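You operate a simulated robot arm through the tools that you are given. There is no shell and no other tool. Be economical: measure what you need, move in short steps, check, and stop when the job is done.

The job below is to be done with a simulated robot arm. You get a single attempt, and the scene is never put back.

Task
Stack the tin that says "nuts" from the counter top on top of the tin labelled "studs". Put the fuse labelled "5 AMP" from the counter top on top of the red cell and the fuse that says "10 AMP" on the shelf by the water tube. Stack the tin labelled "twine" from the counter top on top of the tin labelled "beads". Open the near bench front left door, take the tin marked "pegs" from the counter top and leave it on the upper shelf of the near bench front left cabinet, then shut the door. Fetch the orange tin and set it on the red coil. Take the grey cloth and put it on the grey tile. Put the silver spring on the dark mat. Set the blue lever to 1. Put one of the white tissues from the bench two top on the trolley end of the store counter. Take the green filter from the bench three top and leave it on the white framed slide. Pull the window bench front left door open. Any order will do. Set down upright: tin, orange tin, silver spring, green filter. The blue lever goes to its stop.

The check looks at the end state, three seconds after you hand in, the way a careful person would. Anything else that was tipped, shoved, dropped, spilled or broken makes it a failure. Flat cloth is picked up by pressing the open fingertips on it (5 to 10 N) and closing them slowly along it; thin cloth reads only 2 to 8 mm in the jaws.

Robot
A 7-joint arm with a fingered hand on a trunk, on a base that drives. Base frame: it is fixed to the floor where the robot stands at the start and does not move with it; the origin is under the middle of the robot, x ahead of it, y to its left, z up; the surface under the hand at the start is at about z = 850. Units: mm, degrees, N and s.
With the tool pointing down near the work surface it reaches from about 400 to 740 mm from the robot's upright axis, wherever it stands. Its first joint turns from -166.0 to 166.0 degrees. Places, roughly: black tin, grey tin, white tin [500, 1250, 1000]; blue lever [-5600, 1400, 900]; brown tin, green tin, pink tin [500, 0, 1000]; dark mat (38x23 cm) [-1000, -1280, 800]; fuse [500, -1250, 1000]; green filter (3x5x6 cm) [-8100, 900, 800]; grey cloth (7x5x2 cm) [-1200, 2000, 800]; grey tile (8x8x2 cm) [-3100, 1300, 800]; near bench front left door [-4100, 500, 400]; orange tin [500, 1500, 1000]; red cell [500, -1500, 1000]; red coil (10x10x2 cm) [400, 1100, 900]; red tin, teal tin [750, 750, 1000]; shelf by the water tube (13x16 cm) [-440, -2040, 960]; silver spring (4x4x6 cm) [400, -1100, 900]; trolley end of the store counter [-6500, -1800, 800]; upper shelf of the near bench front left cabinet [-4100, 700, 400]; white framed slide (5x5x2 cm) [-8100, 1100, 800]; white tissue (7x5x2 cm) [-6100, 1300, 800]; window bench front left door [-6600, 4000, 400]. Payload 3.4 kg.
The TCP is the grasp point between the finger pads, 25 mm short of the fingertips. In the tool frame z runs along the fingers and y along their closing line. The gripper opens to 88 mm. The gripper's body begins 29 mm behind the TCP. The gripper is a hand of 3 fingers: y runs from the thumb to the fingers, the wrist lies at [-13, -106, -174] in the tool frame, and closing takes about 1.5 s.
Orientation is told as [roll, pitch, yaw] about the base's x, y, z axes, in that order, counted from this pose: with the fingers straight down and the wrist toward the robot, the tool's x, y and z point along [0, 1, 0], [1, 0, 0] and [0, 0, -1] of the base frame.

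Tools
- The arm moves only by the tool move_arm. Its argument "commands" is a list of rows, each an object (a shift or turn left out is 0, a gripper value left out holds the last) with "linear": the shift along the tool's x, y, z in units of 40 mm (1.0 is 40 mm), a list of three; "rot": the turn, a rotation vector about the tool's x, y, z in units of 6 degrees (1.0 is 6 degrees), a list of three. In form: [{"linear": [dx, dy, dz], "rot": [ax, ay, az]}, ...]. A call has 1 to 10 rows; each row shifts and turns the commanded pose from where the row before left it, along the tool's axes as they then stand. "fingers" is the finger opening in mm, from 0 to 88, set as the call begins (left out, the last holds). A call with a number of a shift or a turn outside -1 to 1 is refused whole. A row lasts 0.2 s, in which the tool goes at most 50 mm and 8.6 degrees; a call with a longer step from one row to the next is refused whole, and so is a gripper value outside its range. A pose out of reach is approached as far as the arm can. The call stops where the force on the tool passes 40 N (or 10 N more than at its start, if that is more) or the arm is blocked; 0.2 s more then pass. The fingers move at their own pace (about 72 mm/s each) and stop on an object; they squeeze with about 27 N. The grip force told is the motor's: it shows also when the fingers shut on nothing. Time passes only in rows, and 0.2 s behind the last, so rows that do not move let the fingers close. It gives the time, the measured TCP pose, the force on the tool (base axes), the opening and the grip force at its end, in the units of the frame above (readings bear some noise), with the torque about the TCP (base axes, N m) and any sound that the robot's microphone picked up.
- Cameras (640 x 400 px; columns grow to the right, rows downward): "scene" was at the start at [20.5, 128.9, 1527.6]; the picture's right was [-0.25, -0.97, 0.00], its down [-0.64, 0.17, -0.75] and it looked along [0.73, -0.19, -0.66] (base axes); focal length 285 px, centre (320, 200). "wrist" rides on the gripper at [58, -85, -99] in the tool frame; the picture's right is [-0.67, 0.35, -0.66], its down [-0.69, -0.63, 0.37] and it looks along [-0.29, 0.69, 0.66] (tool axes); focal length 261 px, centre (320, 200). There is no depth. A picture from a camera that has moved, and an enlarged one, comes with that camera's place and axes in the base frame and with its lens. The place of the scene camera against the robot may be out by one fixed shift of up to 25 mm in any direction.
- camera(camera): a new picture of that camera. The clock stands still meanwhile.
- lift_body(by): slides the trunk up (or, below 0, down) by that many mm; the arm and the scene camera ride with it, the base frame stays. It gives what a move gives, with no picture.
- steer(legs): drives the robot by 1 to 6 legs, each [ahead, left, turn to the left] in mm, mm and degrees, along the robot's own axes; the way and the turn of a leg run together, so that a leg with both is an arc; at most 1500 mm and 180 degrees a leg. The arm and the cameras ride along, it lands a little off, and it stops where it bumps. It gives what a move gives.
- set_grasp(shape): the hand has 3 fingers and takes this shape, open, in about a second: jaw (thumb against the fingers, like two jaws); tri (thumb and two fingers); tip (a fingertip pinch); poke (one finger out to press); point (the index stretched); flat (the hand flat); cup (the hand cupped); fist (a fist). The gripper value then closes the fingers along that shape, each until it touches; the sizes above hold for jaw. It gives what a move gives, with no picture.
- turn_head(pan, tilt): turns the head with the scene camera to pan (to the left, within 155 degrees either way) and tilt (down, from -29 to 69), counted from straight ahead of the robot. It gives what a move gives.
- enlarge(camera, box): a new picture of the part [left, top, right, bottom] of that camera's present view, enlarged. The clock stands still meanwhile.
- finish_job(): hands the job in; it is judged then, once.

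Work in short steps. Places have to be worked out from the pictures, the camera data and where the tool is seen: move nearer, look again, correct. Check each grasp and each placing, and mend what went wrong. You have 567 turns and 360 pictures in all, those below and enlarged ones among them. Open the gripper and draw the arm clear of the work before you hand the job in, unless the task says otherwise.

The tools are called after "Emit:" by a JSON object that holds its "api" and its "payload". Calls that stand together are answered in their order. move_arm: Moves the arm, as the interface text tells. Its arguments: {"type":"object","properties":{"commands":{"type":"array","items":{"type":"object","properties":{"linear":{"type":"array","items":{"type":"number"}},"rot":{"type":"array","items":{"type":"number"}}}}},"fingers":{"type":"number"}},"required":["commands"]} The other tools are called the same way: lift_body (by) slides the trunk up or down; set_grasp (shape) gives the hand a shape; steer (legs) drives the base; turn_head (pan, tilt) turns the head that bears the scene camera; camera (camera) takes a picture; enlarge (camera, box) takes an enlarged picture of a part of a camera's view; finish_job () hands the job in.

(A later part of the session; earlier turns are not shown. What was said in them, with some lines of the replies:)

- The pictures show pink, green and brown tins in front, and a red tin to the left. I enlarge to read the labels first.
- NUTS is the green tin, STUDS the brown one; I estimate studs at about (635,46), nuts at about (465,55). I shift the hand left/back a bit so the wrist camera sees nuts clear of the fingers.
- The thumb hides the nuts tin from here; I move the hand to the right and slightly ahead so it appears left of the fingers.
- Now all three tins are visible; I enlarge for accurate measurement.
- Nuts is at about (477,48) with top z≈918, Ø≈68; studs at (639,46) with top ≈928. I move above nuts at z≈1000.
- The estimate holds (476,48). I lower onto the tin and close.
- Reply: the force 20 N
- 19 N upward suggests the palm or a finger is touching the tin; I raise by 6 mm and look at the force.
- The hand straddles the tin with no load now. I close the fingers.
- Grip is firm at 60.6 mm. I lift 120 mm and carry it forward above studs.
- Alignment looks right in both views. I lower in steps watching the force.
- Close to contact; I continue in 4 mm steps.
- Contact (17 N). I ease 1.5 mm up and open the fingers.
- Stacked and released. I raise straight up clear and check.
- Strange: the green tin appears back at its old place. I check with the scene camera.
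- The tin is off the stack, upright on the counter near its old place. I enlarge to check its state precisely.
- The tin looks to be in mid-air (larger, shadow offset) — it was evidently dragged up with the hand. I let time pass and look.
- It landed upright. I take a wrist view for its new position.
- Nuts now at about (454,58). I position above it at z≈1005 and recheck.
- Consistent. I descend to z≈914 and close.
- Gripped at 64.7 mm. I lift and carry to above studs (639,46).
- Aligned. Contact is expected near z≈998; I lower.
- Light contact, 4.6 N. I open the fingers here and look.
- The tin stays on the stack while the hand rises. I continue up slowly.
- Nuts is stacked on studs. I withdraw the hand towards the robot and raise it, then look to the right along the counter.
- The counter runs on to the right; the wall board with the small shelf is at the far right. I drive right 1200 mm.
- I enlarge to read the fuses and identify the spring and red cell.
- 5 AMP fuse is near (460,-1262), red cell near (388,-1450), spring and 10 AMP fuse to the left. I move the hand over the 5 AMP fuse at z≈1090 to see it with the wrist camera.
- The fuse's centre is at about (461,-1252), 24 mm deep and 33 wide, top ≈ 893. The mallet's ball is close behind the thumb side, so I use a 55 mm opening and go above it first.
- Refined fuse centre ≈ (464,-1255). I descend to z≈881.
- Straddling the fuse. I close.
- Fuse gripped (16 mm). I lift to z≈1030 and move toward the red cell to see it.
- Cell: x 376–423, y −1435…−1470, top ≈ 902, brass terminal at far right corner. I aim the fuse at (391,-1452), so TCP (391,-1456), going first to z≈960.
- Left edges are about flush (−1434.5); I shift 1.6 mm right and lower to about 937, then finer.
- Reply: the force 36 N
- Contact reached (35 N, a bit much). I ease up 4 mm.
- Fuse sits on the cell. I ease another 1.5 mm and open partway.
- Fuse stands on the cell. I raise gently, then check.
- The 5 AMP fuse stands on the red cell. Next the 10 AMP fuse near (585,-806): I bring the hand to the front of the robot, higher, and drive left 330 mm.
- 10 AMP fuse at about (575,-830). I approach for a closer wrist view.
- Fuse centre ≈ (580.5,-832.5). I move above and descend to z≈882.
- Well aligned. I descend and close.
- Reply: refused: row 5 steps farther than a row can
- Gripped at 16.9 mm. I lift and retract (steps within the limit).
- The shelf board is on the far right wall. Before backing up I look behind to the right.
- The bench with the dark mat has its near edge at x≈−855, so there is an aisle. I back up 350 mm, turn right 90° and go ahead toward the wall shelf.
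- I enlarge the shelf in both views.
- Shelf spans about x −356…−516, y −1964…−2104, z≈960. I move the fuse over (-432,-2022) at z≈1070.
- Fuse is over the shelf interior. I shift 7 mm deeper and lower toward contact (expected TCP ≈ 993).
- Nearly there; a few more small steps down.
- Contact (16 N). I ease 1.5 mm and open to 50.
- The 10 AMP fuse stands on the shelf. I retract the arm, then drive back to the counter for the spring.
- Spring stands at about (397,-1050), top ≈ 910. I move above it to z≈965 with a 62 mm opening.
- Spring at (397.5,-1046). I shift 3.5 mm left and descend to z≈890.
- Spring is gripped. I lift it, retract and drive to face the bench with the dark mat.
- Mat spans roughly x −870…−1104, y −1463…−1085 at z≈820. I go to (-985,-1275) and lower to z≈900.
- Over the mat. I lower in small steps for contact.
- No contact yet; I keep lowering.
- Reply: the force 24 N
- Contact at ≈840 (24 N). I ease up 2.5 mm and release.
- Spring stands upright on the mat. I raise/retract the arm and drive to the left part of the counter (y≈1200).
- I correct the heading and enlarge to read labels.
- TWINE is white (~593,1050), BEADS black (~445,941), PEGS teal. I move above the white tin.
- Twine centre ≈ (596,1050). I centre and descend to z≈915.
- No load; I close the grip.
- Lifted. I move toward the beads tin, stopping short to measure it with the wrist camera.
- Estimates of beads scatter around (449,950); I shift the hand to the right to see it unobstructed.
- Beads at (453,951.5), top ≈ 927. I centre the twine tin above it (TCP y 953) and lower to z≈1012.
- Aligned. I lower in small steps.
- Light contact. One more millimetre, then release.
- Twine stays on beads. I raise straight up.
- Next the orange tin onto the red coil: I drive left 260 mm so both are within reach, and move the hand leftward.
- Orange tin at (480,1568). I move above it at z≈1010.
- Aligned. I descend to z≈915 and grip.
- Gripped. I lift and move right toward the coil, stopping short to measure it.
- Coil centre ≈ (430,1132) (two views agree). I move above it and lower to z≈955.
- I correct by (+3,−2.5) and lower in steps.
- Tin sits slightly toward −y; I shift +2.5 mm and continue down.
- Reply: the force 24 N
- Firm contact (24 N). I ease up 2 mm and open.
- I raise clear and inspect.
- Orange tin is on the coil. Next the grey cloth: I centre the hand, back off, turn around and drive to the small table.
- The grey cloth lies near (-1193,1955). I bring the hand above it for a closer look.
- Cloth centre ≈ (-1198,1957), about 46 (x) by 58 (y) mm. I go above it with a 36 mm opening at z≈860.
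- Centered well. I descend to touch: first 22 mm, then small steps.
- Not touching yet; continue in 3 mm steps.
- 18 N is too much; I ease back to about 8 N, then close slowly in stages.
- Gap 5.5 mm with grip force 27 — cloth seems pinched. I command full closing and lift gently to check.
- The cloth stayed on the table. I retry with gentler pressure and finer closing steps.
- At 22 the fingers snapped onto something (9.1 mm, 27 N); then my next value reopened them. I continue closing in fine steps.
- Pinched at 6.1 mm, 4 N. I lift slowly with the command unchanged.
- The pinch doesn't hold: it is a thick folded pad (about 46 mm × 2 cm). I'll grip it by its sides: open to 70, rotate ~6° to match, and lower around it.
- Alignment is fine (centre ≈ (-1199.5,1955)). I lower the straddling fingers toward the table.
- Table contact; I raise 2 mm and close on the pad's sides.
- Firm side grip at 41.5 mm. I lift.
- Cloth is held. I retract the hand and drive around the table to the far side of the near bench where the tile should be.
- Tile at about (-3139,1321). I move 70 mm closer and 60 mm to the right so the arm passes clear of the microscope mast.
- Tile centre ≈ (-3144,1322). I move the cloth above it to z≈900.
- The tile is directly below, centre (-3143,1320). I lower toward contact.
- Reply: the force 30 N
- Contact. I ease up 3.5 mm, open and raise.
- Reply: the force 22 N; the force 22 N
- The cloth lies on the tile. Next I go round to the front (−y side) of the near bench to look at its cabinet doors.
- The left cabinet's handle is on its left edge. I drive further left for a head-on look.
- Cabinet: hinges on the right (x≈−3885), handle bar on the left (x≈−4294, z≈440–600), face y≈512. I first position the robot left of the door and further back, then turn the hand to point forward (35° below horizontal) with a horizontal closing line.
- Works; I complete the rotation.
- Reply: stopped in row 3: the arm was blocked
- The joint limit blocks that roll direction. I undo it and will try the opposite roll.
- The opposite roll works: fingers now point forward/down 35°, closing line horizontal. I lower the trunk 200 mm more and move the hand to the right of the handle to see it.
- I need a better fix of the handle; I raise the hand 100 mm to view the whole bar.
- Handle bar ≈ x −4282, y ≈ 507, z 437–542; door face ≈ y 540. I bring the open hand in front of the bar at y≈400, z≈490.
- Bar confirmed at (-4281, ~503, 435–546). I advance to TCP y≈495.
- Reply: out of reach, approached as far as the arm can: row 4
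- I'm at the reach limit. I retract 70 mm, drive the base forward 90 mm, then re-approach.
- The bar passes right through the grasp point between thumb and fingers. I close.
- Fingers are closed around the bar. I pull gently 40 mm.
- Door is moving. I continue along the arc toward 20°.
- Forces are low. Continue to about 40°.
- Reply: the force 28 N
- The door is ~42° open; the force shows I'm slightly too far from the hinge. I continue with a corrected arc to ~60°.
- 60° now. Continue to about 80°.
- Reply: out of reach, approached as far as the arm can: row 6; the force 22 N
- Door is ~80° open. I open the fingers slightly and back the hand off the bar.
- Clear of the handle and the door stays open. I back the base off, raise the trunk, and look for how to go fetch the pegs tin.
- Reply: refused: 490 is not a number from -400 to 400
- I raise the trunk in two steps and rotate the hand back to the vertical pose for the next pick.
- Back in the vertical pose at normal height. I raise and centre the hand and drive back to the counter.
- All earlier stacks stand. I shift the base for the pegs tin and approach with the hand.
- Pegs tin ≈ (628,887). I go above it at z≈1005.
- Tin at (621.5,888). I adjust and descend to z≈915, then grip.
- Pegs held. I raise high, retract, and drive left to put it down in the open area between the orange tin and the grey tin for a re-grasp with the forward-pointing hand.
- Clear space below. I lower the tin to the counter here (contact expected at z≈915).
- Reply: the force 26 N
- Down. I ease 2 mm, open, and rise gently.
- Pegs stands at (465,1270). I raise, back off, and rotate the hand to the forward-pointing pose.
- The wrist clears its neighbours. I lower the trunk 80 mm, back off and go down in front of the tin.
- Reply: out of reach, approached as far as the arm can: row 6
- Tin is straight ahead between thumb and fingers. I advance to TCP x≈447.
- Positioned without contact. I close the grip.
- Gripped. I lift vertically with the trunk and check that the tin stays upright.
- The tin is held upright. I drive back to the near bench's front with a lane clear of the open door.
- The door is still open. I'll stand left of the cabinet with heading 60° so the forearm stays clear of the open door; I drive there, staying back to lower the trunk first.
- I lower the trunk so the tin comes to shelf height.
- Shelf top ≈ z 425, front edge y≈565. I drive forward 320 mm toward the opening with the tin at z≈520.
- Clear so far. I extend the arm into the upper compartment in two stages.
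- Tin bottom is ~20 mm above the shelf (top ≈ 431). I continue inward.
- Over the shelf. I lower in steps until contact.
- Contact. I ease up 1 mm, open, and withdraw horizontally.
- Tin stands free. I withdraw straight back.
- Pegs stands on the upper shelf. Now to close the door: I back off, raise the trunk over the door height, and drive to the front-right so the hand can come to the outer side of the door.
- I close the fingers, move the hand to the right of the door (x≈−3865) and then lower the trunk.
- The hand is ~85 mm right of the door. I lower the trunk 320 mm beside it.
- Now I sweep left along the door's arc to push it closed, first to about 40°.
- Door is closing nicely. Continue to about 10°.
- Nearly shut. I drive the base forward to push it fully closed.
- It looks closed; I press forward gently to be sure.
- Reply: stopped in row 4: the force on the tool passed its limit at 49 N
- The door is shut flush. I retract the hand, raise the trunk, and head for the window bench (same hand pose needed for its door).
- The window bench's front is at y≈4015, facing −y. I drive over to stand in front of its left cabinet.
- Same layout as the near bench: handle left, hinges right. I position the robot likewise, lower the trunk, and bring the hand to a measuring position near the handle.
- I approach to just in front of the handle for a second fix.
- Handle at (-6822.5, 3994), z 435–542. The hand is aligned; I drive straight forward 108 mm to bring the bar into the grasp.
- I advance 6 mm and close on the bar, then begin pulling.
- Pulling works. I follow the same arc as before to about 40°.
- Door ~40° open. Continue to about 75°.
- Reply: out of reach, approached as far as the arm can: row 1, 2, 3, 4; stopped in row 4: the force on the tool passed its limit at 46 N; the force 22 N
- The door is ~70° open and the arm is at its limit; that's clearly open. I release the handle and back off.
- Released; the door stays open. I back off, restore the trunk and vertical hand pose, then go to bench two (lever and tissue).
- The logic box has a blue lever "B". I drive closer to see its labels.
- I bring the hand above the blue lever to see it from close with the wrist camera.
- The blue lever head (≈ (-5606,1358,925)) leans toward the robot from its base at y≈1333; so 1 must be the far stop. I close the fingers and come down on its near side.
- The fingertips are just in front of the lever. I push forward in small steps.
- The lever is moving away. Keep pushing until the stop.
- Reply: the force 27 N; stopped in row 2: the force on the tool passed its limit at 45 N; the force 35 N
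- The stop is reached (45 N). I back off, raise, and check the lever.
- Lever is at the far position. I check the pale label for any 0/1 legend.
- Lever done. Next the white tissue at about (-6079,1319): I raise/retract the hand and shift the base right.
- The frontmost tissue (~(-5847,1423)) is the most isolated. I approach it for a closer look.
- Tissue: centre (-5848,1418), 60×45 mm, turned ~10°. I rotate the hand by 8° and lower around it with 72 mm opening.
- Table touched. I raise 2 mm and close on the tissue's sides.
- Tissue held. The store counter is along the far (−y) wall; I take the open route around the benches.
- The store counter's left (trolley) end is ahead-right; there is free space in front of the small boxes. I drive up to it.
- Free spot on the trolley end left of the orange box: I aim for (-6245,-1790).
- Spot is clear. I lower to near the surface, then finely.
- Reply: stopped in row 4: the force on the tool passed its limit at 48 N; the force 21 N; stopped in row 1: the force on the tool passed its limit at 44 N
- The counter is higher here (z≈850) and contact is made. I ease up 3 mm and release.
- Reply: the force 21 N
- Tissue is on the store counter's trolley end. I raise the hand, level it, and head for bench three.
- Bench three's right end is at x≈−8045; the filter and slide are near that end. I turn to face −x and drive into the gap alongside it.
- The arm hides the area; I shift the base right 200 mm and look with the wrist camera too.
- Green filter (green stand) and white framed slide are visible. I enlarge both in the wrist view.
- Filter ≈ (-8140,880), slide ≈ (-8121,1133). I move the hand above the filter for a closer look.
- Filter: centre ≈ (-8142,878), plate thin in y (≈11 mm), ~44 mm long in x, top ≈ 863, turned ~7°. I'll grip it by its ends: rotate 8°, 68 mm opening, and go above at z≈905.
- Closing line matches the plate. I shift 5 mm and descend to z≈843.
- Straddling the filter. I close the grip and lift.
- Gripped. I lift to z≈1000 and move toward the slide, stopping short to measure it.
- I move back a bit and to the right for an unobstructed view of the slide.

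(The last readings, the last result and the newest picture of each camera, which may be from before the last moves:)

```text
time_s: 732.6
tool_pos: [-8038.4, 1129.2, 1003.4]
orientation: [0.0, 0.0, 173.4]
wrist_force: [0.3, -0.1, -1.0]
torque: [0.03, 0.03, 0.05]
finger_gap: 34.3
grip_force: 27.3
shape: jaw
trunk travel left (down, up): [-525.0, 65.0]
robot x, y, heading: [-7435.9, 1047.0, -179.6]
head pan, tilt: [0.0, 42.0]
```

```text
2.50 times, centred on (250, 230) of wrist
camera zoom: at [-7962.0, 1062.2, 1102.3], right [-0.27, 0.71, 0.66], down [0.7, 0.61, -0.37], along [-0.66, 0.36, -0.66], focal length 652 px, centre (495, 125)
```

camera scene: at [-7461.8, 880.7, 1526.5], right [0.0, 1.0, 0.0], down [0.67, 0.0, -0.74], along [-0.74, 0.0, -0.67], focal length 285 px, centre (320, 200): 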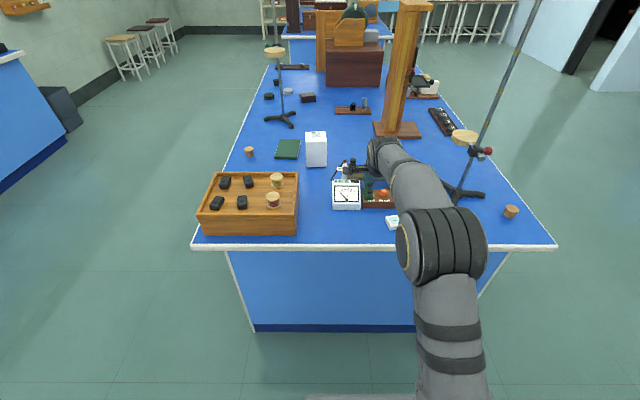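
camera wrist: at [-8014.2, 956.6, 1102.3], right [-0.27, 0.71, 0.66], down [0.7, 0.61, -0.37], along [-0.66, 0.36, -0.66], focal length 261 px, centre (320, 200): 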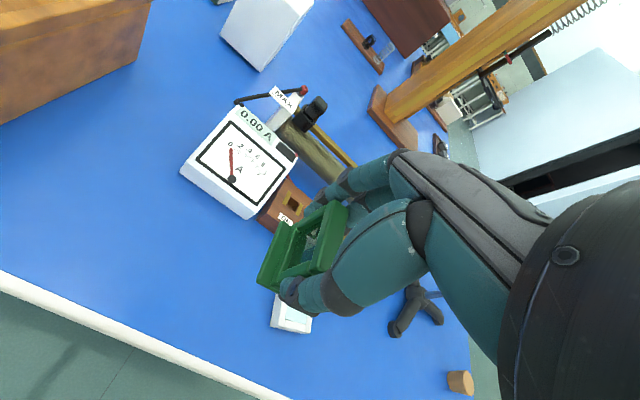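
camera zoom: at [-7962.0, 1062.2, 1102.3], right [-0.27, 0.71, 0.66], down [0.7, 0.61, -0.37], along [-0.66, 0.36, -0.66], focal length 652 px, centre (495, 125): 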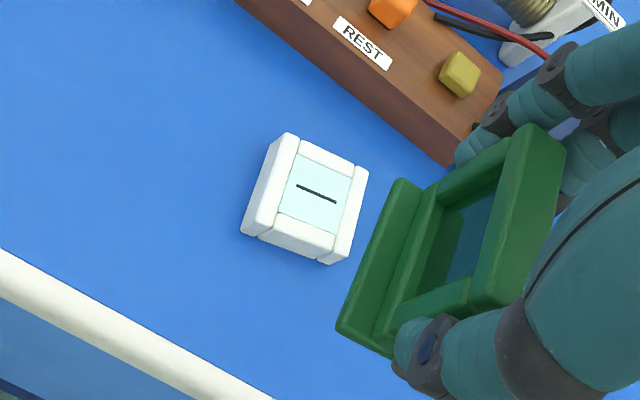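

Slide centre ≈ (-8128,1136), turned +14.5°. I rotate the hand 21° to match its axes and move above it, to z≈920.

Emit:
{"api": "move_arm", "payload": {"commands": [{"rot": [0, 0, -0.88]}, {"rot": [0, 0, -0.88]}, {"rot": [0, 0, -0.88]}, {"rot": [0, 0, -0.88]}, {"linear": [-0.243, 0.71, 0.3]}, {"linear": [-0.243, 0.71, 0.4]}, {"linear": [-0.243, 0.71, 0.6]}, {"linear": [0, 0, 0.7]}, {"linear": [0, 0, 0]}]}}

Emit:
{"api": "camera", "payload": {"camera": "wrist"}}

Emit:
{"api": "enlarge", "payload": {"camera": "scene", "box": [330, 140, 490, 250]}}

```text
time_s: 734.6
tool_pos: [-8127.6, 1136.7, 925.4]
orientation: [0.0, 0.1, -165.4]
wrist_force: [0.4, 0.2, -0.4]
torque: [-0.02, -0.03, 0.01]
finger_gap: 34.0
grip_force: 26.6
shape: jaw
trunk travel left (down, up): [-525.0, 65.0]
robot x, y, heading: [-7439.0, 1045.4, -180.0]
head pan, tilt: [0.0, 42.0]
```

```text
86 pictures are left
camera wrist: at [-8031.5, 1100.9, 1024.4], right [-0.51, 0.56, 0.66], down [0.44, 0.82, -0.37], along [-0.74, 0.1, -0.66], focal length 261 px, centre (320, 200)
```

wrist: 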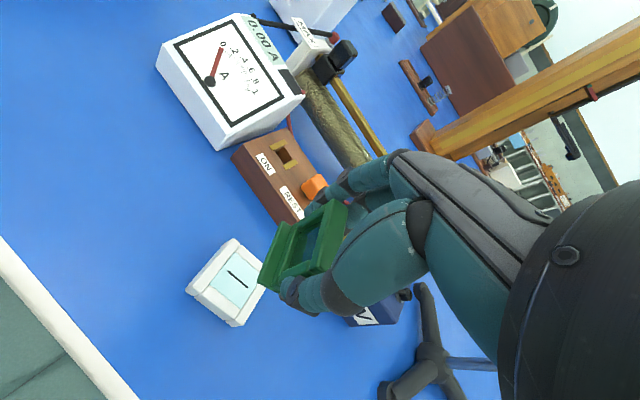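

```text
3.64 times, centred on (410, 195) of scene
camera zoom: at [-7461.7, 880.7, 1526.5], right [0.0, 1.0, 0.0], down [0.67, 0.0, -0.74], along [-0.74, 0.0, -0.67], focal length 1035 px, centre (-7, 218)
```

zoom: 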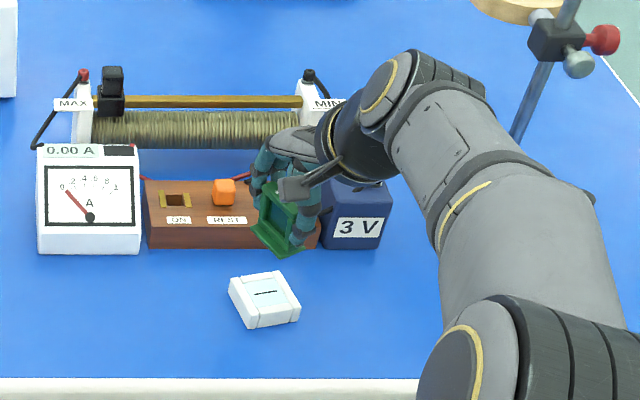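

Nearly right; I correct ~3 mm and lower to z≈872.

Emit:
{"api": "move_arm", "payload": {"commands": [{"linear": [0.07, -0.03, 0.5]}, {"linear": [0, 0, 0.5]}, {"linear": [0, 0, 0.3]}, {"linear": [0, 0, 0]}]}}

Emit:
{"api": "enlarge", "payload": {"camera": "wrist", "box": [180, 170, 380, 340]}}

Emit:
{"api": "enlarge", "payload": {"camera": "scene", "box": [350, 160, 450, 250]}}

```text
time_s: 735.6
tool_pos: [-8126.4, 1134.5, 872.4]
orientation: [0.0, 0.0, -165.5]
wrist_force: [0.1, -0.3, -1.2]
torque: [0.0, -0.01, -0.01]
finger_gap: 33.8
grip_force: 26.5
shape: jaw
trunk travel left (down, up): [-525.0, 65.0]
robot x, y, heading: [-7436.6, 1048.3, -179.8]
head pan, tilt: [0.0, 42.0]
```

```text
2.35 times, centred on (280, 255) of wrist
camera zoom: at [-8029.1, 1099.5, 971.8], right [-0.5, 0.56, 0.66], down [0.44, 0.82, -0.37], along [-0.74, 0.1, -0.66], focal length 613 px, centre (414, 71)
```

zoom: 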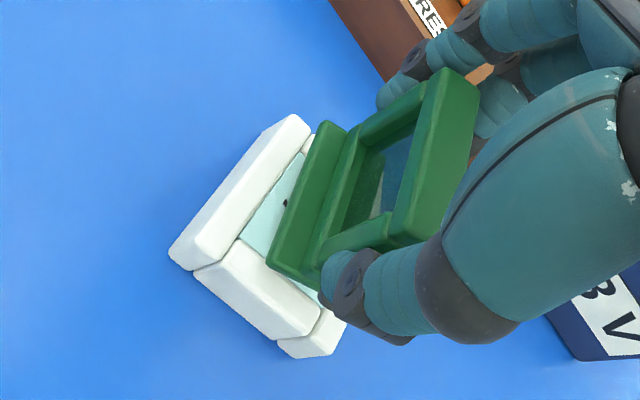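

```text
4.44 times, centred on (400, 205) of scene
camera zoom: at [-7461.8, 880.7, 1526.5], right [0.0, 1.0, 0.0], down [0.67, 0.0, -0.74], along [-0.74, 0.0, -0.67], focal length 1265 px, centre (-36, 178)
```

zoom: 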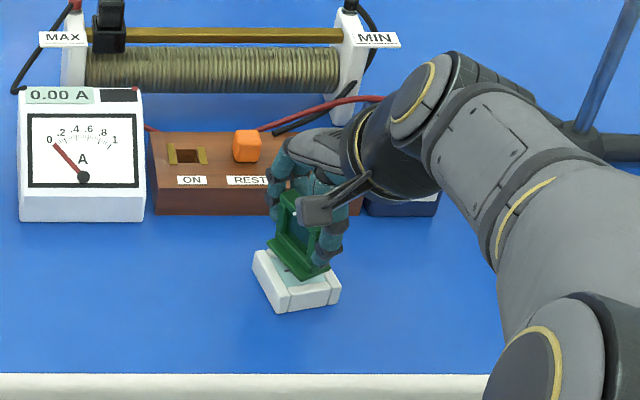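

Filter base is centred over the slide within a few mm. I lower slowly for contact.

Emit:
{"api": "move_arm", "payload": {"commands": [{"linear": [0, 0.06, 0.08]}, {"linear": [0, 0, 0.06]}, {"linear": [0, 0, 0]}]}}

Emit:
{"api": "move_arm", "payload": {"commands": [{"linear": [0, 0, 0.06]}, {"linear": [0, 0, 0]}]}}

Emit:
{"api": "enlarge", "payload": {"camera": "wrist", "box": [180, 170, 380, 340]}}

```text
time_s: 736.4
tool_pos: [-8128.8, 1134.1, 866.9]
orientation: [0.1, 0.0, -165.5]
wrist_force: [1.3, 1.2, -0.5]
torque: [-0.02, 0.0, 0.03]
finger_gap: 33.8
grip_force: 27.6
shape: jaw
trunk travel left (down, up): [-525.0, 65.0]
robot x, y, heading: [-7439.0, 1046.5, -179.8]
head pan, tilt: [0.0, 42.0]
```

```text
time_s: 737.0
tool_pos: [-8128.9, 1133.4, 865.2]
orientation: [0.1, 0.1, -165.5]
wrist_force: [-0.3, 0.4, 0.2]
torque: [0.01, 0.03, -0.02]
finger_gap: 33.9
grip_force: 26.4
shape: jaw
trunk travel left (down, up): [-525.0, 65.0]
robot x, y, heading: [-7435.8, 1042.4, -179.8]
head pan, tilt: [0.0, 42.0]
```

```text
2.35 times, centred on (280, 255) of wrist
camera zoom: at [-8032.1, 1098.3, 964.2], right [-0.5, 0.56, 0.66], down [0.44, 0.82, -0.37], along [-0.74, 0.1, -0.66], focal length 613 px, centre (414, 71)
```

zoom: 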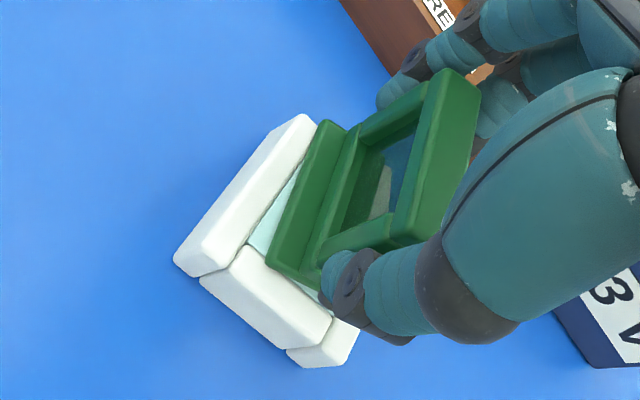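

The base should sit a bit nearer and left; I shift 3 mm each and continue lowering.

Emit:
{"api": "move_arm", "payload": {"commands": [{"linear": [0.08, -0.09, 0]}, {"linear": [0, 0, 0.05]}, {"linear": [0, 0, 0]}]}}

Emit:
{"api": "move_arm", "payload": {"commands": [{"linear": [0, 0, 0.05]}, {"linear": [0, 0, 0]}]}}

Emit:
{"api": "enlarge", "payload": {"camera": "wrist", "box": [180, 170, 380, 340]}}

```text
time_s: 737.8
tool_pos: [-8124.1, 1131.6, 863.3]
orientation: [0.0, -0.1, -165.5]
wrist_force: [-0.3, 1.8, 5.7]
torque: [-0.01, 0.11, -0.03]
finger_gap: 33.8
grip_force: 27.2
shape: jaw
trunk travel left (down, up): [-525.0, 65.0]
robot x, y, heading: [-7436.9, 1046.5, -179.7]
head pan, tilt: [0.0, 42.0]
```

```text
time_s: 738.4
tool_pos: [-8122.9, 1131.7, 863.7]
orientation: [-0.1, -0.2, -165.6]
wrist_force: [-1.3, 2.9, 12.9]
torque: [-0.01, 0.15, -0.06]
finger_gap: 34.0
grip_force: 27.0
shape: jaw
trunk travel left (down, up): [-525.0, 65.0]
robot x, y, heading: [-7436.5, 1048.6, -179.7]
head pan, tilt: [0.0, 42.0]
```

```text
2.35 times, centred on (280, 255) of wrist
camera zoom: at [-8027.7, 1096.7, 961.8], right [-0.5, 0.56, 0.66], down [0.44, 0.82, -0.37], along [-0.75, 0.1, -0.66], focal length 613 px, centre (414, 71)
```

zoom: 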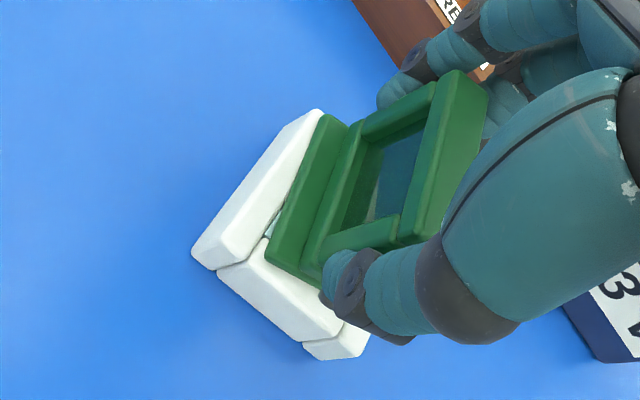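

Contact; the base is within the slide's outline. I ease up 1 mm and open.

Emit:
{"api": "move_arm", "payload": {"commands": [{"linear": [0, -0.03, -0.04]}, {"linear": [0, 0, 0]}]}}

Emit:
{"api": "move_arm", "payload": {"commands": [{"linear": [0, 0, 0]}, {"linear": [0, 0, 0]}, {"linear": [0, 0, 0]}, {"linear": [0, 0, 0]}, {"linear": [0, 0, 0]}], "fingers": 62}}

Emit:
{"api": "move_arm", "payload": {"commands": [{"linear": [0, 0, -0.15]}, {"linear": [0, 0, -0.3]}, {"linear": [0, 0, -0.6]}, {"linear": [0, 0, -0.8]}, {"linear": [0, 0, -0.9]}, {"linear": [0, 0, 0]}]}}

Emit:
{"api": "camera", "payload": {"camera": "wrist"}}

Emit:
{"api": "enlarge", "payload": {"camera": "scene", "box": [350, 160, 450, 250]}}

```text
time_s: 739.0
tool_pos: [-8122.3, 1132.9, 863.1]
orientation: [-0.1, -0.1, -165.5]
wrist_force: [-2.7, 1.5, 10.8]
torque: [-0.07, 0.23, -0.05]
finger_gap: 34.4
grip_force: 27.0
shape: jaw
trunk travel left (down, up): [-525.0, 65.0]
robot x, y, heading: [-7436.8, 1046.7, -179.9]
head pan, tilt: [0.0, 42.0]
```

```text
time_s: 740.2
tool_pos: [-8122.6, 1132.1, 861.5]
orientation: [0.1, 0.1, -165.5]
wrist_force: [0.3, -0.6, 0.0]
torque: [-0.03, 0.01, 0.02]
finger_gap: 61.8
grip_force: 0.1
shape: jaw
trunk travel left (down, up): [-525.0, 65.0]
robot x, y, heading: [-7433.9, 1047.4, -179.7]
head pan, tilt: [0.0, 42.0]
```

```text
time_s: 741.6
tool_pos: [-8123.8, 1130.9, 976.2]
orientation: [0.0, 0.0, -165.5]
wrist_force: [0.4, -0.1, -0.1]
torque: [0.0, 0.01, 0.01]
finger_gap: 61.7
grip_force: 0.0
shape: jaw
trunk travel left (down, up): [-525.0, 65.0]
robot x, y, heading: [-7434.8, 1047.2, -180.0]
head pan, tilt: [0.0, 42.0]
```

```text
80 pictures are left
camera wrist: at [-8028.0, 1095.5, 1074.0], right [-0.51, 0.56, 0.66], down [0.44, 0.82, -0.37], along [-0.74, 0.1, -0.66], focal length 261 px, centre (320, 200)
```

wrist: 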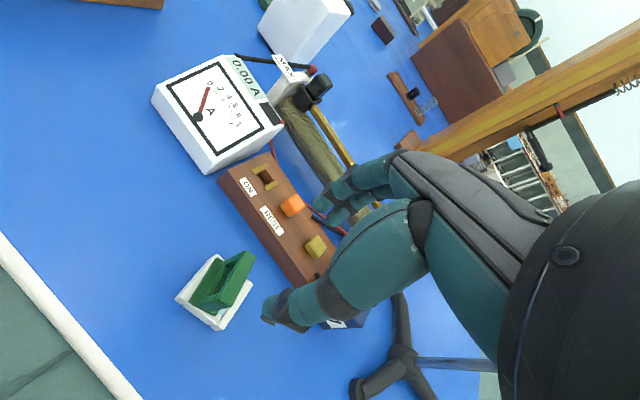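

```text
4.44 times, centred on (400, 205) of scene
camera zoom: at [-7461.7, 880.7, 1526.5], right [0.0, 1.0, 0.0], down [0.67, 0.0, -0.74], along [-0.74, 0.0, -0.67], focal length 1265 px, centre (-36, 178)
```

zoom: 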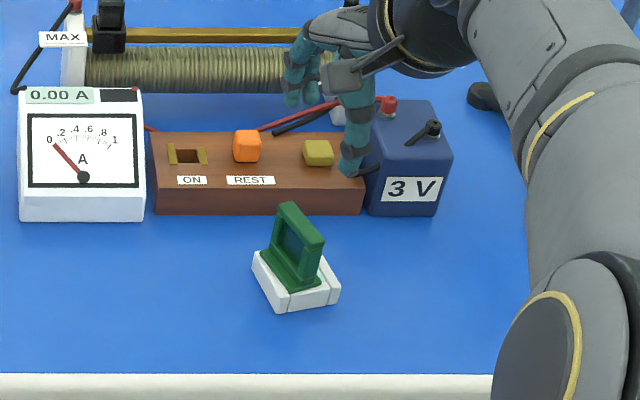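

The filter stands upright on the slide, so every item is done. I raise and retract the arm clear of the bench.

Emit:
{"api": "move_arm", "payload": {"commands": [{"linear": [0, 0, -0.9]}, {"linear": [0, -0.5, -0.9]}, {"linear": [0, -0.8, -0.8]}, {"linear": [0, -0.9, -0.5]}, {"linear": [0, -0.9, 0]}, {"linear": [0, -0.9, 0]}, {"linear": [0, 0, 0]}], "fingers": 88}}

Emit:
{"api": "steer", "payload": {"legs": [[-200, 0, 0]]}}

Emit:
{"api": "camera", "payload": {"camera": "scene"}}

```text
time_s: 743.2
tool_pos: [-7967.2, 1172.9, 1095.9]
orientation: [0.0, 0.0, -165.5]
wrist_force: [0.4, -0.7, -0.1]
torque: [0.01, -0.02, -0.01]
finger_gap: 87.6
grip_force: 0.1
shape: jaw
trunk travel left (down, up): [-525.0, 65.0]
robot x, y, heading: [-7437.7, 1044.6, -179.9]
head pan, tilt: [0.0, 42.0]
```

```text
time_s: 744.9
tool_pos: [-7765.0, 1173.8, 1098.4]
orientation: [0.0, 0.0, -165.5]
wrist_force: [-0.2, 0.4, 1.7]
torque: [0.0, -0.03, -0.03]
finger_gap: 87.7
grip_force: 0.1
shape: jaw
trunk travel left (down, up): [-525.0, 65.0]
robot x, y, heading: [-7238.0, 1049.6, -179.9]
head pan, tilt: [0.0, 42.0]
```

```text
78 pictures are left
camera scene: at [-7256.6, 881.4, 1526.5], right [0.0, 1.0, 0.0], down [0.67, 0.0, -0.74], along [-0.74, 0.0, -0.67], focal length 285 px, centre (320, 200)
```

scene: 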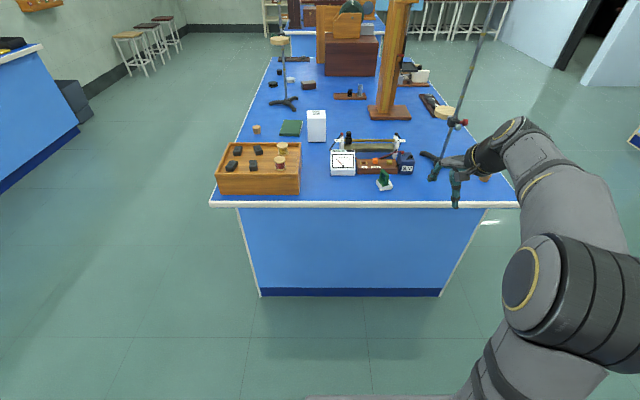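

Arm is clear, gripper open, and the filter still stands on the slide. I hand in.

Emit:
{"api": "finish_job", "payload": {}}

```text
The job is handed in.
```

I did every step of the task and handed the job in; three points could count against it.

- **Nuts tin:** on my first attempt it lifted off with the hand and dropped onto the counter. It landed upright, and I stacked it on the studs tin the second time.
- **Blue lever:** I saw no 0 or 1 marks beside it. It was leaning towards the robot, so I took the far stop as 1 and pushed it there.
- **Window bench door:** it stands about 70° open, because the arm could not pull it any further.
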